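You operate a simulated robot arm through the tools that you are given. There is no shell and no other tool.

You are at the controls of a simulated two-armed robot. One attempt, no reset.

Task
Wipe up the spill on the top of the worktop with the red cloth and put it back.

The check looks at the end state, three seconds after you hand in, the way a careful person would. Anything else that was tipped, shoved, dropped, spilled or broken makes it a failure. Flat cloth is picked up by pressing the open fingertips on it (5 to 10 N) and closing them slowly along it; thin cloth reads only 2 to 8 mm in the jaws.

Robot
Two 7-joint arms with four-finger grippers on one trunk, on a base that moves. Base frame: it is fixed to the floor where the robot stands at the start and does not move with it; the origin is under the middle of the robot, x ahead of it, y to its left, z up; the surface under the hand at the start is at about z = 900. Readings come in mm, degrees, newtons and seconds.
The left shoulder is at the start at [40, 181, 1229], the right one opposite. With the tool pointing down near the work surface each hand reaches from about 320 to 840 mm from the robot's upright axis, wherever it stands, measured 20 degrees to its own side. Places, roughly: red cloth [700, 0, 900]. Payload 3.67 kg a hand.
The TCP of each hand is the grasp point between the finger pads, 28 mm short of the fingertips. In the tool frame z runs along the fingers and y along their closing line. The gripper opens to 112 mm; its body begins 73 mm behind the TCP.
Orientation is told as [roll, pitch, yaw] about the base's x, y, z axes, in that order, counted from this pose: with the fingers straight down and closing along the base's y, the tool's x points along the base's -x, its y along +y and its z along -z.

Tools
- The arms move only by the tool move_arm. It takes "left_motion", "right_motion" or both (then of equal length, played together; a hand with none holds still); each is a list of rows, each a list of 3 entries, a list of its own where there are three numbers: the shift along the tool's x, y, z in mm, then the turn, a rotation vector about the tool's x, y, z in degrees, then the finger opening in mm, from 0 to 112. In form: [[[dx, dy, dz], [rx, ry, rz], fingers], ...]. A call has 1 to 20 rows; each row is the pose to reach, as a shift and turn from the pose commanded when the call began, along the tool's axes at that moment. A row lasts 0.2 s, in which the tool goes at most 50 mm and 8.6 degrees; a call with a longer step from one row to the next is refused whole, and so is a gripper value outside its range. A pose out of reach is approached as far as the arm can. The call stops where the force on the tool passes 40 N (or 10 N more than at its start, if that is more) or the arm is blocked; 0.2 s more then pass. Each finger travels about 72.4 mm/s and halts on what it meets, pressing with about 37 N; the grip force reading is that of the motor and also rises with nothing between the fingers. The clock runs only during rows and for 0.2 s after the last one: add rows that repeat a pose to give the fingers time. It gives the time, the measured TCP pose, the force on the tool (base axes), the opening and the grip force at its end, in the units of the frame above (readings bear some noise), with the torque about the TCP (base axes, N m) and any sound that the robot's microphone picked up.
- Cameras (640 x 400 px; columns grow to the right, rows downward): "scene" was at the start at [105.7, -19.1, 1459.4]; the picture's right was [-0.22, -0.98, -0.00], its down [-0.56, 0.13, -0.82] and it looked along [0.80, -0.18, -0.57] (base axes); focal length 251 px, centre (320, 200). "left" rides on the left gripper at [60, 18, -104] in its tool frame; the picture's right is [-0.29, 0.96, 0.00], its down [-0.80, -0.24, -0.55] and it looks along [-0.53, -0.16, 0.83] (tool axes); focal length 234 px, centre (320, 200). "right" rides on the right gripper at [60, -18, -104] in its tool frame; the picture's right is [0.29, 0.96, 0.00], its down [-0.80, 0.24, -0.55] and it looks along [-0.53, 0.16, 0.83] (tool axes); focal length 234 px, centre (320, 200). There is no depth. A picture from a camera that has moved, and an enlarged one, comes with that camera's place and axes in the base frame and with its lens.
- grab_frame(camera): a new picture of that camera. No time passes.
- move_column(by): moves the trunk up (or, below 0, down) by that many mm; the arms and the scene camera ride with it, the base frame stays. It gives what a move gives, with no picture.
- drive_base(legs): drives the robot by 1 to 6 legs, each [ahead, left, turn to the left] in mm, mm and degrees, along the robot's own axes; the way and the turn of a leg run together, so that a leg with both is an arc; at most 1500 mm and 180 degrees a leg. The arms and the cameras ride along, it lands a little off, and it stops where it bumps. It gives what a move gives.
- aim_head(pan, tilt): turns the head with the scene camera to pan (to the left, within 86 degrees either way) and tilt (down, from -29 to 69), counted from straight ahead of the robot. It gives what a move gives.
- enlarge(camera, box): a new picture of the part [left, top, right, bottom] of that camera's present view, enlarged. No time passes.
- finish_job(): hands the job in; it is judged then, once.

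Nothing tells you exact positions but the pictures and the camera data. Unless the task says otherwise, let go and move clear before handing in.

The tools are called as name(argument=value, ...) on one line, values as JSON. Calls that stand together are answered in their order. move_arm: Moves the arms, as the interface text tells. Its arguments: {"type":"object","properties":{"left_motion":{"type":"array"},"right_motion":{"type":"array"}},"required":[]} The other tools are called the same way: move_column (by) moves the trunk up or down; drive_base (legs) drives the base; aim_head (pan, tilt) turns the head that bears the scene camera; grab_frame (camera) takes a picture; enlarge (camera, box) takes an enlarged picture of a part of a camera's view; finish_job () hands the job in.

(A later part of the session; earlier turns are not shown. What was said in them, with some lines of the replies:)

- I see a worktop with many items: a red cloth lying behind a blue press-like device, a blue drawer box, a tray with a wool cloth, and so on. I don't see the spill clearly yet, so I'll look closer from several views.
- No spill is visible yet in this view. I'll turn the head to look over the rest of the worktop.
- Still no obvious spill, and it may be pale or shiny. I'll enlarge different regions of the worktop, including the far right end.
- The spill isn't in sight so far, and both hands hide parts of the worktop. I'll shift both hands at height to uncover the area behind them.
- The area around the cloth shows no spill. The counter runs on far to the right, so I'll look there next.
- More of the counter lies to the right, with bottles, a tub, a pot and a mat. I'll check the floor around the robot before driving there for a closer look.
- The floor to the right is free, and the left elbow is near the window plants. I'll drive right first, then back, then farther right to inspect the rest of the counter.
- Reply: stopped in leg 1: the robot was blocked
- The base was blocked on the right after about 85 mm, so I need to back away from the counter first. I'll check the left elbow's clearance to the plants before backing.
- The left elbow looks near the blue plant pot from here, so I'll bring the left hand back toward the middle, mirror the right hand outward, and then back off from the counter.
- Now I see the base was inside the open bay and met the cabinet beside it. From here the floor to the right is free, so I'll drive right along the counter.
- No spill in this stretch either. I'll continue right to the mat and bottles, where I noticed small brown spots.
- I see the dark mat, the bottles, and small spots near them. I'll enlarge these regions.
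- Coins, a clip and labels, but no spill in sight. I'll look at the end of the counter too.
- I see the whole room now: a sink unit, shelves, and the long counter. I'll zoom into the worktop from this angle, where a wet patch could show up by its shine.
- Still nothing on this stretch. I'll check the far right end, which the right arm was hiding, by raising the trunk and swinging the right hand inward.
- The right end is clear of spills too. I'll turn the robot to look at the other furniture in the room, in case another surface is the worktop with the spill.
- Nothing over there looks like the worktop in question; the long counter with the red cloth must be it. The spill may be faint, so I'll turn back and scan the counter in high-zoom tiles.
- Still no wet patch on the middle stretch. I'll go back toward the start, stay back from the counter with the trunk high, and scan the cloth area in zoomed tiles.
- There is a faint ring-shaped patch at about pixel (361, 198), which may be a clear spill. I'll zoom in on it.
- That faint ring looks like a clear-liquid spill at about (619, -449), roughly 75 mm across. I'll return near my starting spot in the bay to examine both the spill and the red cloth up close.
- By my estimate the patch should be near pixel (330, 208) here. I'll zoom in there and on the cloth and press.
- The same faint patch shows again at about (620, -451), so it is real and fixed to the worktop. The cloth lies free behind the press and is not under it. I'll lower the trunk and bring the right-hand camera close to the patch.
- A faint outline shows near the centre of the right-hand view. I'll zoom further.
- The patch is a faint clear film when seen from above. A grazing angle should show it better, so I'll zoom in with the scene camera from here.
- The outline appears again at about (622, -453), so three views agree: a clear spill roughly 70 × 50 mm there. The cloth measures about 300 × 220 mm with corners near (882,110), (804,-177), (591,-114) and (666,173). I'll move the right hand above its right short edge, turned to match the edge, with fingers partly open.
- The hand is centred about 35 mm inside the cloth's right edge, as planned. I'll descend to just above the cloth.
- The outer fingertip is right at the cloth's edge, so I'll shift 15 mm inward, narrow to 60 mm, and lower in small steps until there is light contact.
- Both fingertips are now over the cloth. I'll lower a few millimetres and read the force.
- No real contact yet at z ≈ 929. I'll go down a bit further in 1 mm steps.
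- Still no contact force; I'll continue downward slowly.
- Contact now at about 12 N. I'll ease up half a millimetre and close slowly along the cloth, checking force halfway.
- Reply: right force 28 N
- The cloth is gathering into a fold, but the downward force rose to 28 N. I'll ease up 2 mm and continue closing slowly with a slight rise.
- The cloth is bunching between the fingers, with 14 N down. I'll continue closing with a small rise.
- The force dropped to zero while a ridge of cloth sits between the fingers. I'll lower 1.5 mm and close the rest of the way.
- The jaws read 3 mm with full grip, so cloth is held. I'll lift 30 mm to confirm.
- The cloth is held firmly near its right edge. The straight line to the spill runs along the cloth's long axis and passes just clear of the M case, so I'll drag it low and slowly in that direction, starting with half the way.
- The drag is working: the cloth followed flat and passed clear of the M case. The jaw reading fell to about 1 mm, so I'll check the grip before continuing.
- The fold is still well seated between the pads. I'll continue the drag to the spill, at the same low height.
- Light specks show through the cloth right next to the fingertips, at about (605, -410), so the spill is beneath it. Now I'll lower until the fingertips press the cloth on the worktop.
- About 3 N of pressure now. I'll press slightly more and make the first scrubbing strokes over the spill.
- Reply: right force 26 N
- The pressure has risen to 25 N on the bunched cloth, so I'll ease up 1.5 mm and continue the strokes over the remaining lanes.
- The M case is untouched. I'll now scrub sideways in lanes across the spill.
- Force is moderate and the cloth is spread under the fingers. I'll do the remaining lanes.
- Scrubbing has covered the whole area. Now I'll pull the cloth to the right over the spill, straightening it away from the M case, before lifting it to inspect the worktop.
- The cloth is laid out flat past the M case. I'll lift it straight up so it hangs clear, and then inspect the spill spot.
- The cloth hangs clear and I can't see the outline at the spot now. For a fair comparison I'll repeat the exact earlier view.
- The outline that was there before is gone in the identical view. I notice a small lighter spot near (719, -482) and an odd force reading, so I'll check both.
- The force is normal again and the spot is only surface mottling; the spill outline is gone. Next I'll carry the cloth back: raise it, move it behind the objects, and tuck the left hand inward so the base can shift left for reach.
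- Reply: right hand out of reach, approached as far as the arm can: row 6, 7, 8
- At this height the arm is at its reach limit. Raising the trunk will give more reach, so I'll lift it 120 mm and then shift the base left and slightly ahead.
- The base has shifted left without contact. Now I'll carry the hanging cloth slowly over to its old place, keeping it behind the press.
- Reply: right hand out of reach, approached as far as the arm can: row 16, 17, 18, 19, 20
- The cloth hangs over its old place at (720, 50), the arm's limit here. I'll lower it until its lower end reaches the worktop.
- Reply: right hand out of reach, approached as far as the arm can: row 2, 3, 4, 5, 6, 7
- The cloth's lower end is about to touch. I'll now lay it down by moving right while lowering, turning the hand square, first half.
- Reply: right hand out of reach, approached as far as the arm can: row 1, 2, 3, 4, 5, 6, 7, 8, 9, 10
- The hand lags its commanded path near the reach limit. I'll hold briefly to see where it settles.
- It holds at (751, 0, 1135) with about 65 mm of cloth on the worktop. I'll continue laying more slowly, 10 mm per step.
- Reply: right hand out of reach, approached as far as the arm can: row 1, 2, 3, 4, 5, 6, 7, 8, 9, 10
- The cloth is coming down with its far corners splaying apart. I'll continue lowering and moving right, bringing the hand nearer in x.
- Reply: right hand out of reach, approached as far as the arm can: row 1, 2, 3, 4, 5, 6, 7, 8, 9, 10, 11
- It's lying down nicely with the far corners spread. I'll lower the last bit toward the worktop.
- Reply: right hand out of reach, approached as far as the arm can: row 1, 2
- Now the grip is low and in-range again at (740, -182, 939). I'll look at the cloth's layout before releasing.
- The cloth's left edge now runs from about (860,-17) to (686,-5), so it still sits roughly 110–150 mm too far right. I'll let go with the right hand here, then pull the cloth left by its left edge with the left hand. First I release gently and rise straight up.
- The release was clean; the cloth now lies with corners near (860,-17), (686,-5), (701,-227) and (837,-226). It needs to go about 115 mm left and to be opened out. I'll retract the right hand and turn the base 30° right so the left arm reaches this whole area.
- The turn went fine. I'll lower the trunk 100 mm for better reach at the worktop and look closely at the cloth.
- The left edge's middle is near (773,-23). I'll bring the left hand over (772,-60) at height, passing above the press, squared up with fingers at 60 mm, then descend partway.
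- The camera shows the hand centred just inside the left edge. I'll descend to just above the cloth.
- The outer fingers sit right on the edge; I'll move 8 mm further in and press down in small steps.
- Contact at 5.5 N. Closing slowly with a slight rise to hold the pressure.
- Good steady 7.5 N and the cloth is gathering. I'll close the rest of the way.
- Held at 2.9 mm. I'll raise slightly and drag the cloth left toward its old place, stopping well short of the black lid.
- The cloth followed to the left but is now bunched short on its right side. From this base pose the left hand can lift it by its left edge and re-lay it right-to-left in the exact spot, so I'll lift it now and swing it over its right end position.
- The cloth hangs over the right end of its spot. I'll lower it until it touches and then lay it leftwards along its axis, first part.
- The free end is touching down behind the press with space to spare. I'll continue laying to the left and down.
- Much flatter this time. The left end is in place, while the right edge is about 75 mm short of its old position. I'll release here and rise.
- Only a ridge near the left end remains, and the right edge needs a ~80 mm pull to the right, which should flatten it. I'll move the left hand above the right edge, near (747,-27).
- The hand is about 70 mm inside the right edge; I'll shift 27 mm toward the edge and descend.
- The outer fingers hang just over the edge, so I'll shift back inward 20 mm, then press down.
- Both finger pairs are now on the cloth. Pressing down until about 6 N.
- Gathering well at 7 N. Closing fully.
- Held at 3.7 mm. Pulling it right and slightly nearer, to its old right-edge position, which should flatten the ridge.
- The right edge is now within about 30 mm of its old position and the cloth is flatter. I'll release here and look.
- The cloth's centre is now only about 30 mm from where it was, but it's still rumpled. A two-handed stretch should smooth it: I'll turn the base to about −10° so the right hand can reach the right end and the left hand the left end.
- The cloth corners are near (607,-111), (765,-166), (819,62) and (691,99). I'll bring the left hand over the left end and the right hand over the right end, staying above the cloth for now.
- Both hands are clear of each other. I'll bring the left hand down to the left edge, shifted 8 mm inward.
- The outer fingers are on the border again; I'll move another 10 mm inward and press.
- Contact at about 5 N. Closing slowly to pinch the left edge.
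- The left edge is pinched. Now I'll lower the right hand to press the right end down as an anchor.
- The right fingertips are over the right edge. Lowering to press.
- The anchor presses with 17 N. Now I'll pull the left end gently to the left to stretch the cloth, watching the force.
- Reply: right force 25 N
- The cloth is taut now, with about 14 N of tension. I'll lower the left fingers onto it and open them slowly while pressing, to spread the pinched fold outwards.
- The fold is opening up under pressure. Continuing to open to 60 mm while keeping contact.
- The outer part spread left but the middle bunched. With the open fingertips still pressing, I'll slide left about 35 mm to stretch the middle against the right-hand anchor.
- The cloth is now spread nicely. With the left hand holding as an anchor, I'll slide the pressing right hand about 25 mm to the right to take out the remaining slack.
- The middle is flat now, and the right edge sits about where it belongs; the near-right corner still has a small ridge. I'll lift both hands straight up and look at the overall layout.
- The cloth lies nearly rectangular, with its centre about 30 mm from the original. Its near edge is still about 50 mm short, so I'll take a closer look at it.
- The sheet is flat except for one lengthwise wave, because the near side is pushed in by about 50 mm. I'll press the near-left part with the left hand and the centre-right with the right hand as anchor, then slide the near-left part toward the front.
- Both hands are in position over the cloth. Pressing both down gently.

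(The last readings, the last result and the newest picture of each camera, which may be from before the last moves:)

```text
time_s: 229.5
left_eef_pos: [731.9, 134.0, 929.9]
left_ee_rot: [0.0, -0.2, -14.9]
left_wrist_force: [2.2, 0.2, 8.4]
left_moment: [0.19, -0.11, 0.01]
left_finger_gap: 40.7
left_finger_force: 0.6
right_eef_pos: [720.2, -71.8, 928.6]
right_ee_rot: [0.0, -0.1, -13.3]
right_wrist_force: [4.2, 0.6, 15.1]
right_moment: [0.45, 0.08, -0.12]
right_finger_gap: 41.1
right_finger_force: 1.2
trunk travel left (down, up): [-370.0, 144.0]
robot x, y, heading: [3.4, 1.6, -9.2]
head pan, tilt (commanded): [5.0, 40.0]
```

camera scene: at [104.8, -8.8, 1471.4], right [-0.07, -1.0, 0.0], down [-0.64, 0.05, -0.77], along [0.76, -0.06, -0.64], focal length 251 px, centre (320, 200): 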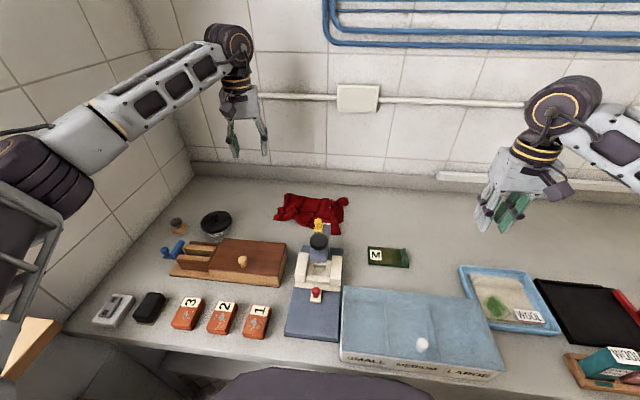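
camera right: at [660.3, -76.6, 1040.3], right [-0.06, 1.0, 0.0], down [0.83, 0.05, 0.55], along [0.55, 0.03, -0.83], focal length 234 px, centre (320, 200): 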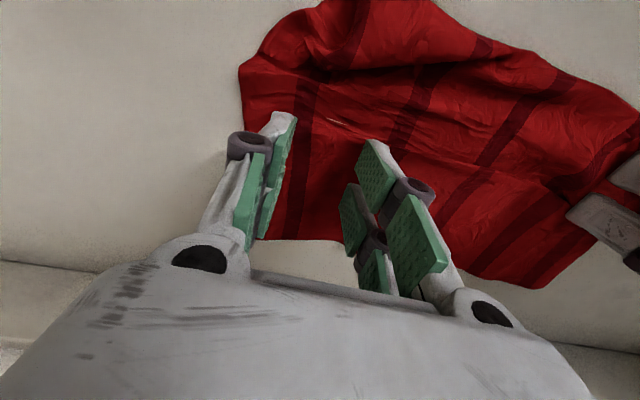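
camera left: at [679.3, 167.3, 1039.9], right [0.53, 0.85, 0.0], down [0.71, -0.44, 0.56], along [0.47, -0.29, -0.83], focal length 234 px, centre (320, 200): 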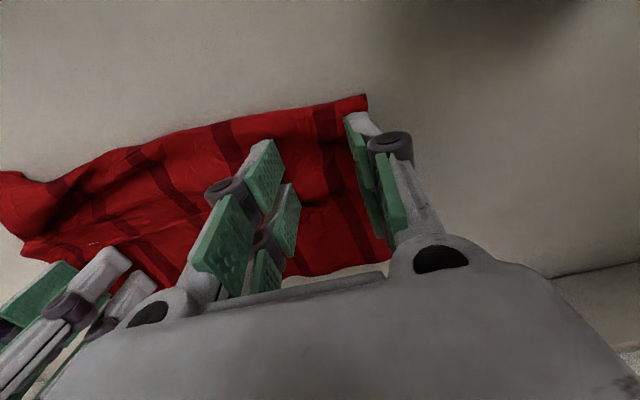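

Left presses with 8 N and right with 15 N. Now sliding the near-left part forward slowly.

move_arm(left_motion=[[[5, 0, 0.3], [0, 0, 0], 40], [[10, 0, 0.3], [0, 0, 0], 40], [[15, 0, 0.3], [0, 0, 0], 40], [[20, 0, 0.3], [0, 0, 0], 40], [[25, 0, 0.3], [0, 0, 0], 40], [[30, 0, 0.3], [0, 0, 0], 40], [[35, 0, 0.3], [0, 0, 0], 40]])

grab_frame(camera="left")

enlarge(camera="scene", box=[220, 130, 420, 255])

```text
time_s: 231.1
left_eef_pos: [698.5, 142.8, 929.8]
left_ee_rot: [0.0, -0.3, -14.9]
left_wrist_force: [2.8, -1.3, 10.9]
left_moment: [0.14, -0.09, -0.02]
left_finger_gap: 40.7
left_finger_force: 0.9
right_eef_pos: [720.7, -72.4, 928.4]
right_ee_rot: [0.0, -0.1, -13.4]
right_wrist_force: [3.6, 1.1, 23.6]
right_moment: [0.42, 0.12, -0.16]
right_finger_gap: 40.8
right_finger_force: 5.8
trunk travel left (down, up): [-370.0, 144.0]
robot x, y, heading: [4.2, -1.2, -9.2]
head pan, tilt (commanded): [5.0, 40.0]
```

```text
taken
camera left: at [643.9, 175.8, 1032.5], right [0.53, 0.85, 0.0], down [0.71, -0.44, 0.56], along [0.48, -0.29, -0.83], focal length 234 px, centre (320, 200)
```

left: 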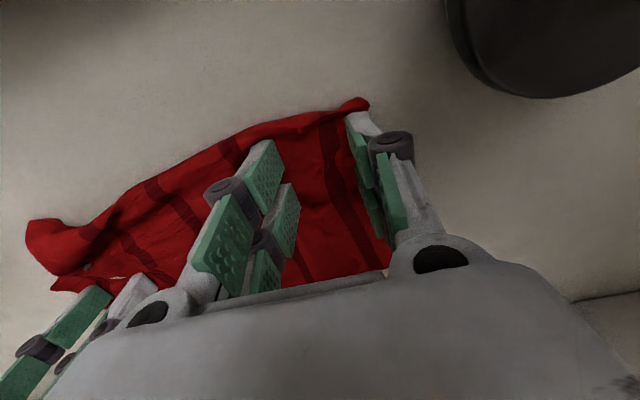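

```text
3.20 times, centred on (320, 192) of scene
camera zoom: at [101.8, -8.6, 1471.7], right [-0.08, -1.0, 0.0], down [-0.64, 0.05, -0.77], along [0.77, -0.06, -0.64], focal length 804 px, centre (320, 224)
```

zoom: 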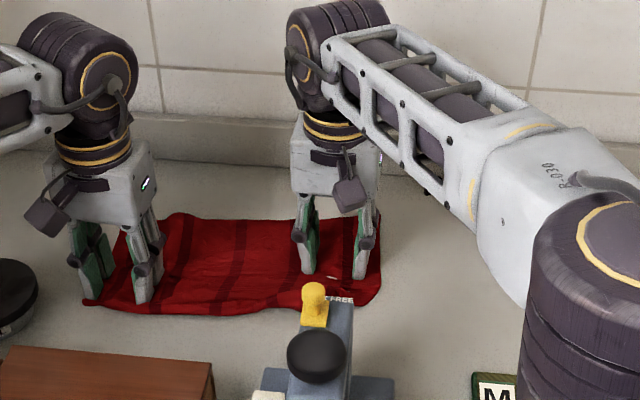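

The near-left side slid forward well. Next I'll do the same on the near-right: lift the right hand, reposition it closer to the near edge, and keep the left hand as anchor.

move_arm(right_motion=[[[0, 0, -8], [0, 0, 0], 40], [[0, 0, -25], [0, 0, 0], 40], [[10, -4, -30], [0, 0, 0], 40], [[22, -8, -30], [0, 0, 0], 40], [[32, -12, -30], [0, 0, 0], 40], [[32, -12, -20], [0, 0, 0], 40], [[32, -12, -10], [0, 0, 0], 40], [[32, -12, -10], [0, 0, 0], 40]])

grab_frame(camera="right")

enlarge(camera="scene", box=[250, 160, 370, 235])

```text
time_s: 232.9
left_eef_pos: [698.3, 141.9, 928.4]
left_ee_rot: [0.1, -0.3, -15.0]
left_wrist_force: [0.8, 1.1, 21.8]
left_moment: [0.21, 0.12, 0.0]
left_finger_gap: 40.7
left_finger_force: 4.7
right_eef_pos: [688.0, -75.2, 937.7]
right_ee_rot: [0.0, -0.1, -13.4]
right_wrist_force: [-0.4, 0.4, -0.5]
right_moment: [0.02, -0.04, -0.02]
right_finger_gap: 39.8
right_finger_force: 0.0
trunk travel left (down, up): [-370.0, 144.0]
robot x, y, heading: [0.4, 4.7, -9.2]
head pan, tilt (commanded): [5.0, 40.0]
```

```text
taken
camera right: at [624.4, -80.4, 1042.6], right [-0.06, 1.0, 0.0], down [0.83, 0.05, 0.55], along [0.55, 0.03, -0.83], focal length 234 px, centre (320, 200)
```

right: 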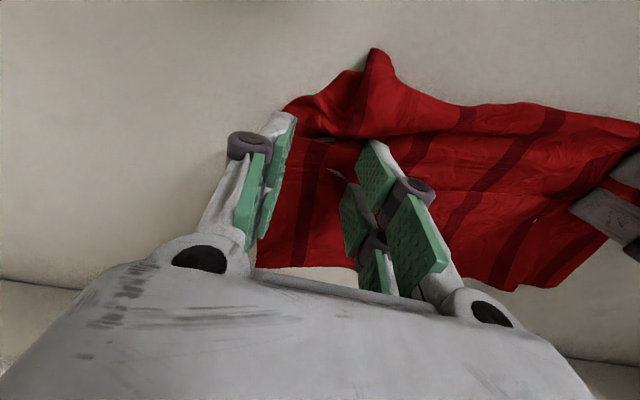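

```text
5.33 times, centred on (310, 198) of scene
camera zoom: at [102.7, -9.1, 1471.6], right [-0.08, -1.0, 0.0], down [-0.64, 0.05, -0.77], along [0.76, -0.06, -0.64], focal length 1340 px, centre (373, 213)
```

zoom: 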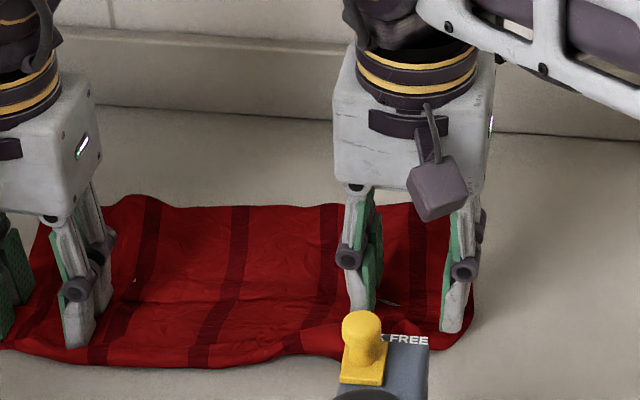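

A small ridge remains by the press, which I won't crowd. I'll just press here and slide the right part about 25 mm forward to match the left side.

move_arm(right_motion=[[[0, 0, 4], [0, 0, 0], 40], [[0, 0, 7], [0, 0, 0], 40], [[0, 0, 9], [0, 0, 0], 40], [[0, 0, 9.5], [0, 0, 0], 40], [[0, 0, 9.5], [0, 0, 0], 40]])

move_arm(right_motion=[[[5, -3, 0], [0, 0, 0], 40], [[10, -6, 0], [0, 0, 0], 40], [[15, -9, 0], [0, 0, 0], 40], [[20, -12, 0], [0, 0, 0], 40], [[24, -15, 0], [0, 0, 0], 40]])

grab_frame(camera="right")

enlarge(camera="scene", box=[220, 130, 420, 255])

```text
time_s: 234.1
left_eef_pos: [696.9, 142.2, 929.1]
left_ee_rot: [0.0, -0.2, -15.0]
left_wrist_force: [3.4, -0.3, 16.4]
left_moment: [0.05, 0.0, -0.01]
left_finger_gap: 41.0
left_finger_force: 0.1
right_eef_pos: [686.7, -76.7, 929.4]
right_ee_rot: [0.0, -0.1, -13.4]
right_wrist_force: [-0.5, -0.6, 8.5]
right_moment: [-0.15, 0.1, 0.0]
right_finger_gap: 40.3
right_finger_force: 0.4
trunk travel left (down, up): [-370.0, 144.0]
robot x, y, heading: [1.6, 0.3, -9.2]
head pan, tilt (commanded): [5.0, 40.0]
```

```text
time_s: 235.3
left_eef_pos: [697.8, 141.5, 929.3]
left_ee_rot: [0.0, -0.2, -15.0]
left_wrist_force: [-0.5, -2.0, 17.3]
left_moment: [-0.16, 0.09, -0.01]
left_finger_gap: 40.9
left_finger_force: 4.9
right_eef_pos: [660.3, -86.8, 929.5]
right_ee_rot: [0.0, -0.1, -13.4]
right_wrist_force: [1.7, 3.2, 5.7]
right_moment: [0.05, -0.06, -0.03]
right_finger_gap: 40.5
right_finger_force: 0.0
trunk travel left (down, up): [-370.0, 144.0]
robot x, y, heading: [0.4, -1.3, -9.3]
head pan, tilt (commanded): [5.0, 40.0]
```

```text
taken
camera right: at [597.1, -89.9, 1033.6], right [-0.06, 1.0, 0.0], down [0.83, 0.05, 0.55], along [0.55, 0.03, -0.83], focal length 234 px, centre (320, 200)
```

right: 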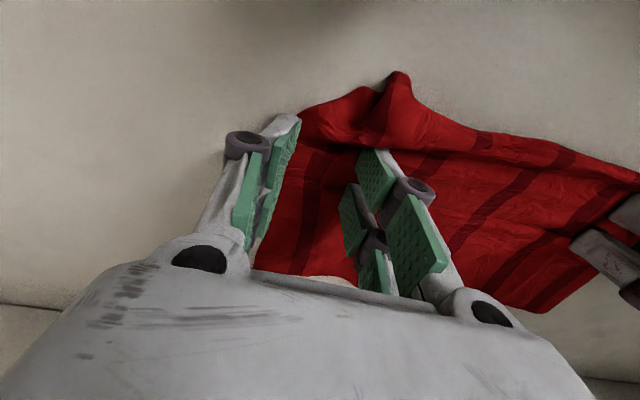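

```text
3.20 times, centred on (320, 192) of scene
camera zoom: at [102.5, -9.0, 1471.6], right [-0.08, -1.0, 0.0], down [-0.64, 0.05, -0.77], along [0.76, -0.06, -0.64], focal length 804 px, centre (320, 224)
```

zoom: 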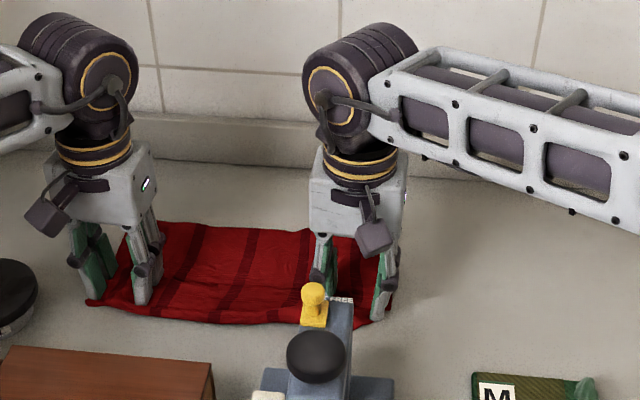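

The cloth now lies flat and close to its old position. I'll lift both hands straight up.

move_arm(left_motion=[[[0, 0, -4], [0, 0, 0], 40], [[0, 0, -12], [0, 0, 0], 40], [[0, 0, -30], [0, 0, 0], 40], [[0, 0, -60], [0, 0, 0], 40], [[0, 0, -100], [0, 0, 0], 40], [[0, 0, -140], [0, 0, 0], 40], [[0, 0, -180], [0, 0, 0], 40], [[0, 0, -220], [0, 0, 0], 40]], right_motion=[[[0, 0, -4], [0, 0, 0], 40], [[0, 0, -12], [0, 0, 0], 40], [[0, 0, -30], [0, 0, 0], 40], [[0, 0, -60], [0, 0, 0], 40], [[0, 0, -100], [0, 0, 0], 40], [[0, 0, -140], [0, 0, 0], 40], [[0, 0, -180], [0, 0, 0], 40], [[0, 0, -220], [0, 0, 0], 40]])

enlarge(camera="scene", box=[220, 130, 420, 255])

grab_frame(camera="left")

grab_frame(camera="scene")

```text
time_s: 237.1
left_eef_pos: [699.0, 143.2, 1149.3]
left_ee_rot: [0.0, -0.1, -14.9]
left_wrist_force: [-0.5, 0.4, 0.1]
left_moment: [-0.02, -0.02, 0.0]
left_finger_gap: 40.1
left_finger_force: 0.0
right_eef_pos: [662.2, -84.9, 1148.8]
right_ee_rot: [0.1, -0.1, -13.4]
right_wrist_force: [-0.4, 0.0, 0.2]
right_moment: [-0.01, -0.05, 0.0]
right_finger_gap: 40.0
right_finger_force: 0.0
trunk travel left (down, up): [-370.0, 144.0]
robot x, y, heading: [0.0, 1.2, -9.3]
head pan, tilt (commanded): [5.0, 40.0]
```

```text
3.20 times, centred on (320, 192) of scene
camera zoom: at [103.2, -8.6, 1471.6], right [-0.08, -1.0, 0.0], down [-0.64, 0.05, -0.77], along [0.76, -0.06, -0.64], focal length 804 px, centre (320, 224)
```

zoom: 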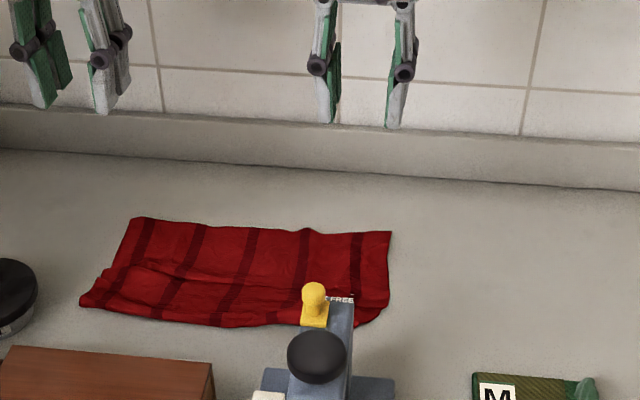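

```text
taken
camera left: at [645.6, 176.2, 1252.0], right [0.52, 0.85, 0.0], down [0.71, -0.44, 0.56], along [0.47, -0.29, -0.83], focal length 234 px, centre (320, 200)
```

left: 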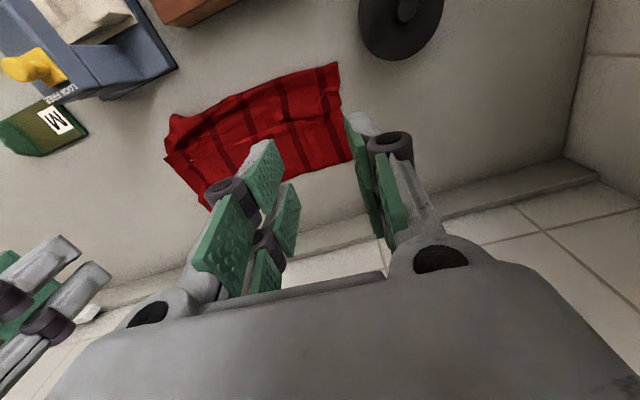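

```text
taken
camera scene: at [103.2, -8.6, 1471.6], right [-0.08, -1.0, 0.0], down [-0.64, 0.05, -0.77], along [0.76, -0.06, -0.64], focal length 251 px, centre (320, 200)
```

scene: 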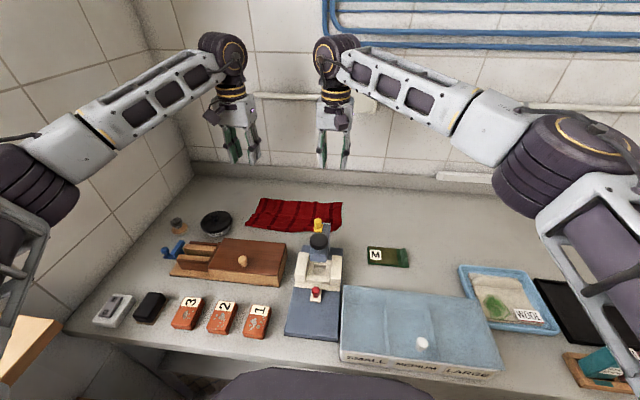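

The cloth is back: its centre is at about (721, 25) versus the original (736, -2), with the same orientation and lying flat. The press, M case, lid and wooden box are untouched. I'll retract both arms and drive back to the viewpoint where I first saw the spill, for a final check.

move_arm(left_motion=[[[26, -7, -5], [0, 0, 0], 60], [[52, -14, -10], [0, 0, 0], 80], [[78, -21, -15], [0, 0, 0], 100], [[104, -28, -20], [0, 0, 0], 112], [[130, -35, -25], [0, 0, 0], 112], [[156, -42, -25], [0, 0, 0], 112], [[182, -49, -25], [0, 0, 0], 112], [[208, -56, -25], [0, 0, 0], 112], [[234, -63, -25], [0, 0, 0], 112], [[260, -70, -25], [0, 0, 0], 112]], right_motion=[[[19, -32, -5], [0, 0, 0], 50], [[38, -64, -10], [0, 0, 0], 70], [[58, -96, -15], [0, 0, 0], 90], [[77, -128, -20], [0, 0, 0], 112], [[97, -160, -25], [0, 0, 0], 112], [[116, -192, -25], [0, 0, 0], 112], [[135, -223, -25], [0, 0, 0], 112], [[155, -255, -25], [0, 0, 0], 112], [[174, -287, -25], [0, 0, 0], 112], [[193, -318, -25], [0, 0, 0], 112]])

drive_base(legs=[[0, 0, 9.3], [-330, 0, 0], [0, -275, 0]])

move_column(by=140)

aim_head(pan=0, tilt=40)

grab_frame(camera="scene")

enlarge(camera="scene", box=[320, 100, 520, 225])

```text
time_s: 239.3
left_eef_pos: [426.9, 140.3, 1174.1]
left_ee_rot: [0.1, -0.2, -14.9]
left_wrist_force: [-0.5, 0.4, 0.3]
left_moment: [0.02, -0.02, -0.02]
left_finger_gap: 111.9
left_finger_force: 0.1
right_eef_pos: [398.3, -350.9, 1173.8]
right_ee_rot: [0.0, -0.1, -13.4]
right_wrist_force: [-0.6, 0.6, 0.0]
right_moment: [0.0, -0.06, -0.03]
right_finger_gap: 112.0
right_finger_force: 0.1
trunk travel left (down, up): [-370.0, 144.0]
robot x, y, heading: [5.3, -0.2, -9.2]
head pan, tilt (commanded): [5.0, 40.0]
```

```text
time_s: 243.8
left_eef_pos: [71.8, -62.2, 1171.7]
left_ee_rot: [-0.1, -0.1, -5.7]
left_wrist_force: [-0.8, -0.7, 0.0]
left_moment: [0.02, 0.0, -0.03]
left_finger_gap: 111.8
left_finger_force: 0.1
right_eef_pos: [123.9, -553.6, 1172.8]
right_ee_rot: [-0.1, 0.1, -4.1]
right_wrist_force: [0.1, 0.5, 0.5]
right_moment: [-0.01, 0.0, 0.03]
right_finger_gap: 111.7
right_finger_force: 0.1
trunk travel left (down, up): [-370.0, 144.0]
robot x, y, heading: [-328.0, -271.1, -0.0]
head pan, tilt (commanded): [5.0, 40.0]
```

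```text
time_s: 245.5
left_eef_pos: [71.4, -62.7, 1312.5]
left_ee_rot: [0.0, -0.1, -5.6]
left_wrist_force: [0.1, -0.3, -0.2]
left_moment: [0.03, 0.02, 0.02]
left_finger_gap: 111.9
left_finger_force: 0.0
right_eef_pos: [122.7, -553.3, 1312.5]
right_ee_rot: [0.0, 0.1, -4.1]
right_wrist_force: [-1.1, 0.9, -0.4]
right_moment: [-0.02, -0.01, -0.01]
right_finger_gap: 111.9
right_finger_force: 0.2
trunk travel left (down, up): [-510.0, 4.0]
robot x, y, heading: [-325.5, -269.8, -0.1]
head pan, tilt (commanded): [5.0, 40.0]
```

```text
time_s: 246.1
left_eef_pos: [71.1, -62.5, 1313.4]
left_ee_rot: [0.0, 0.0, -5.8]
left_wrist_force: [-0.4, 0.0, 0.4]
left_moment: [0.01, 0.02, -0.04]
left_finger_gap: 112.0
left_finger_force: 0.0
right_eef_pos: [123.5, -554.0, 1313.5]
right_ee_rot: [0.0, 0.1, -4.1]
right_wrist_force: [-0.1, -0.2, -0.6]
right_moment: [-0.02, -0.04, -0.01]
right_finger_gap: 112.0
right_finger_force: 0.0
trunk travel left (down, up): [-510.0, 4.0]
robot x, y, heading: [-330.1, -271.1, -0.2]
head pan, tilt (commanded): [0.0, 40.0]
```

```text
taken
camera scene: at [-224.1, -272.0, 1611.6], right [0.0, -1.0, 0.0], down [-0.64, 0.0, -0.77], along [0.77, 0.0, -0.64], focal length 251 px, centre (320, 200)
```

scene: 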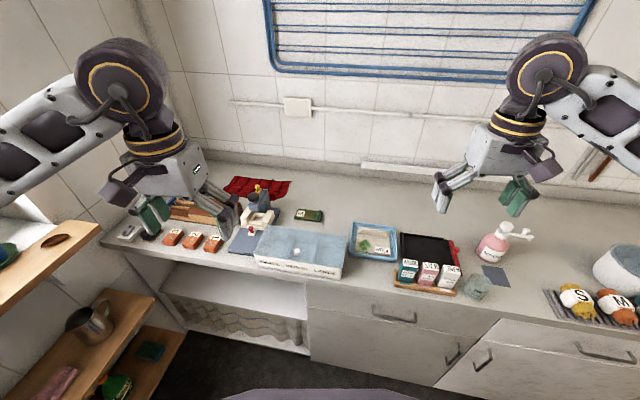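

```text
3.20 times, centred on (420, 162) of scene
camera zoom: at [-224.1, -272.0, 1611.6], right [0.0, -1.0, 0.0], down [-0.64, 0.0, -0.77], along [0.77, 0.0, -0.64], focal length 804 px, centre (0, 320)
```

zoom: 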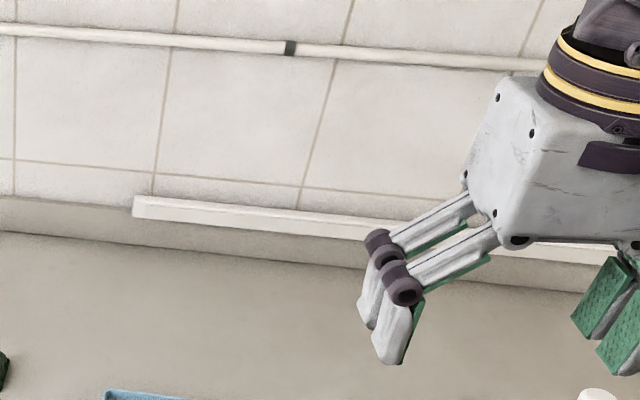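

The ring that was visible in this exact view is gone. I'll do the same tenfold zoom for certainty, and look over the cloth and the other objects once more.

enlarge(camera="scene", box=[330, 180, 394, 220])

enlarge(camera="scene", box=[300, 170, 460, 270])

enlarge(camera="scene", box=[180, 150, 340, 250])

```text
10.00 times, centred on (362, 200) of scene
camera zoom: at [-224.1, -272.0, 1611.6], right [0.0, -1.0, 0.0], down [-0.64, 0.0, -0.77], along [0.77, 0.0, -0.64], focal length 2512 px, centre (-100, 200)
```

zoom: 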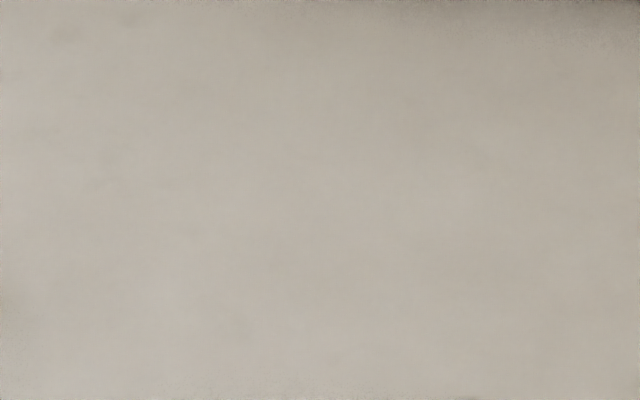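

```text
4.00 times, centred on (380, 220) of scene
camera zoom: at [-224.1, -272.0, 1611.6], right [0.0, -1.0, 0.0], down [-0.64, 0.0, -0.77], along [0.77, 0.0, -0.64], focal length 1005 px, centre (80, 120)
```

zoom: 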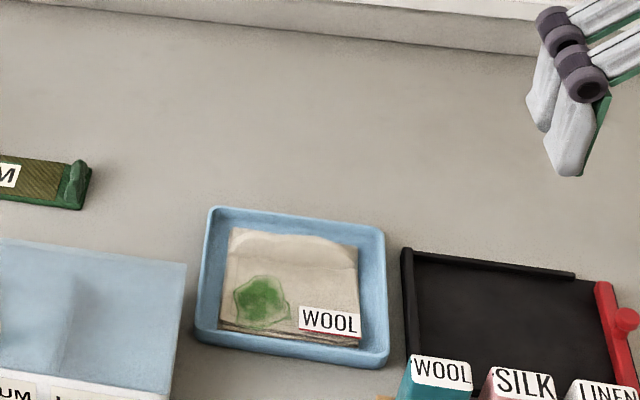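

```text
4.00 times, centred on (260, 200) of scene
camera zoom: at [-224.1, -272.0, 1611.6], right [0.0, -1.0, 0.0], down [-0.64, 0.0, -0.77], along [0.77, 0.0, -0.64], focal length 1005 px, centre (560, 200)
```

zoom: 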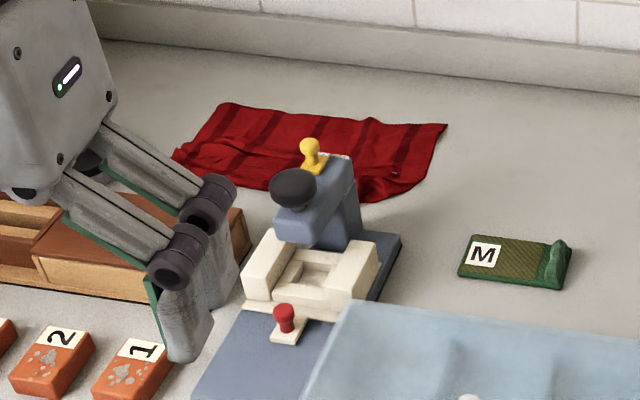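

The spill outline is gone in the same tenfold view where I first found it. The red cloth is back behind the press, lying flat apart from a few wrinkles, about 30 mm from its original centre. No other object looks moved, and both hands are open and clear, so I'm handing in.

finish_job()

```text
The job is handed in.
```

I wiped up the spill and put the red cloth back, and the job is handed in. I don't have the check's result.

- **Spill:** It was a clear patch, roughly 70 × 50 mm, at about (621, -452) on the worktop. After scrubbing, its outline no longer shows in the two camera views where I had seen it, including the tenfold zoom that first revealed it.
- **Cloth:** It is back behind the press, with its centre about 30 mm from where it started. It isn't laid out as neatly as before: one lengthwise wave leaves it about 60 mm narrower across.
- **Other objects:** Nothing else looked moved or tipped in the final pictures. Early on, the base bumped the cabinet beside the bay while I was looking for the spill. I backed off and saw nothing disturbed.

Both hands are open and clear of the worktop.
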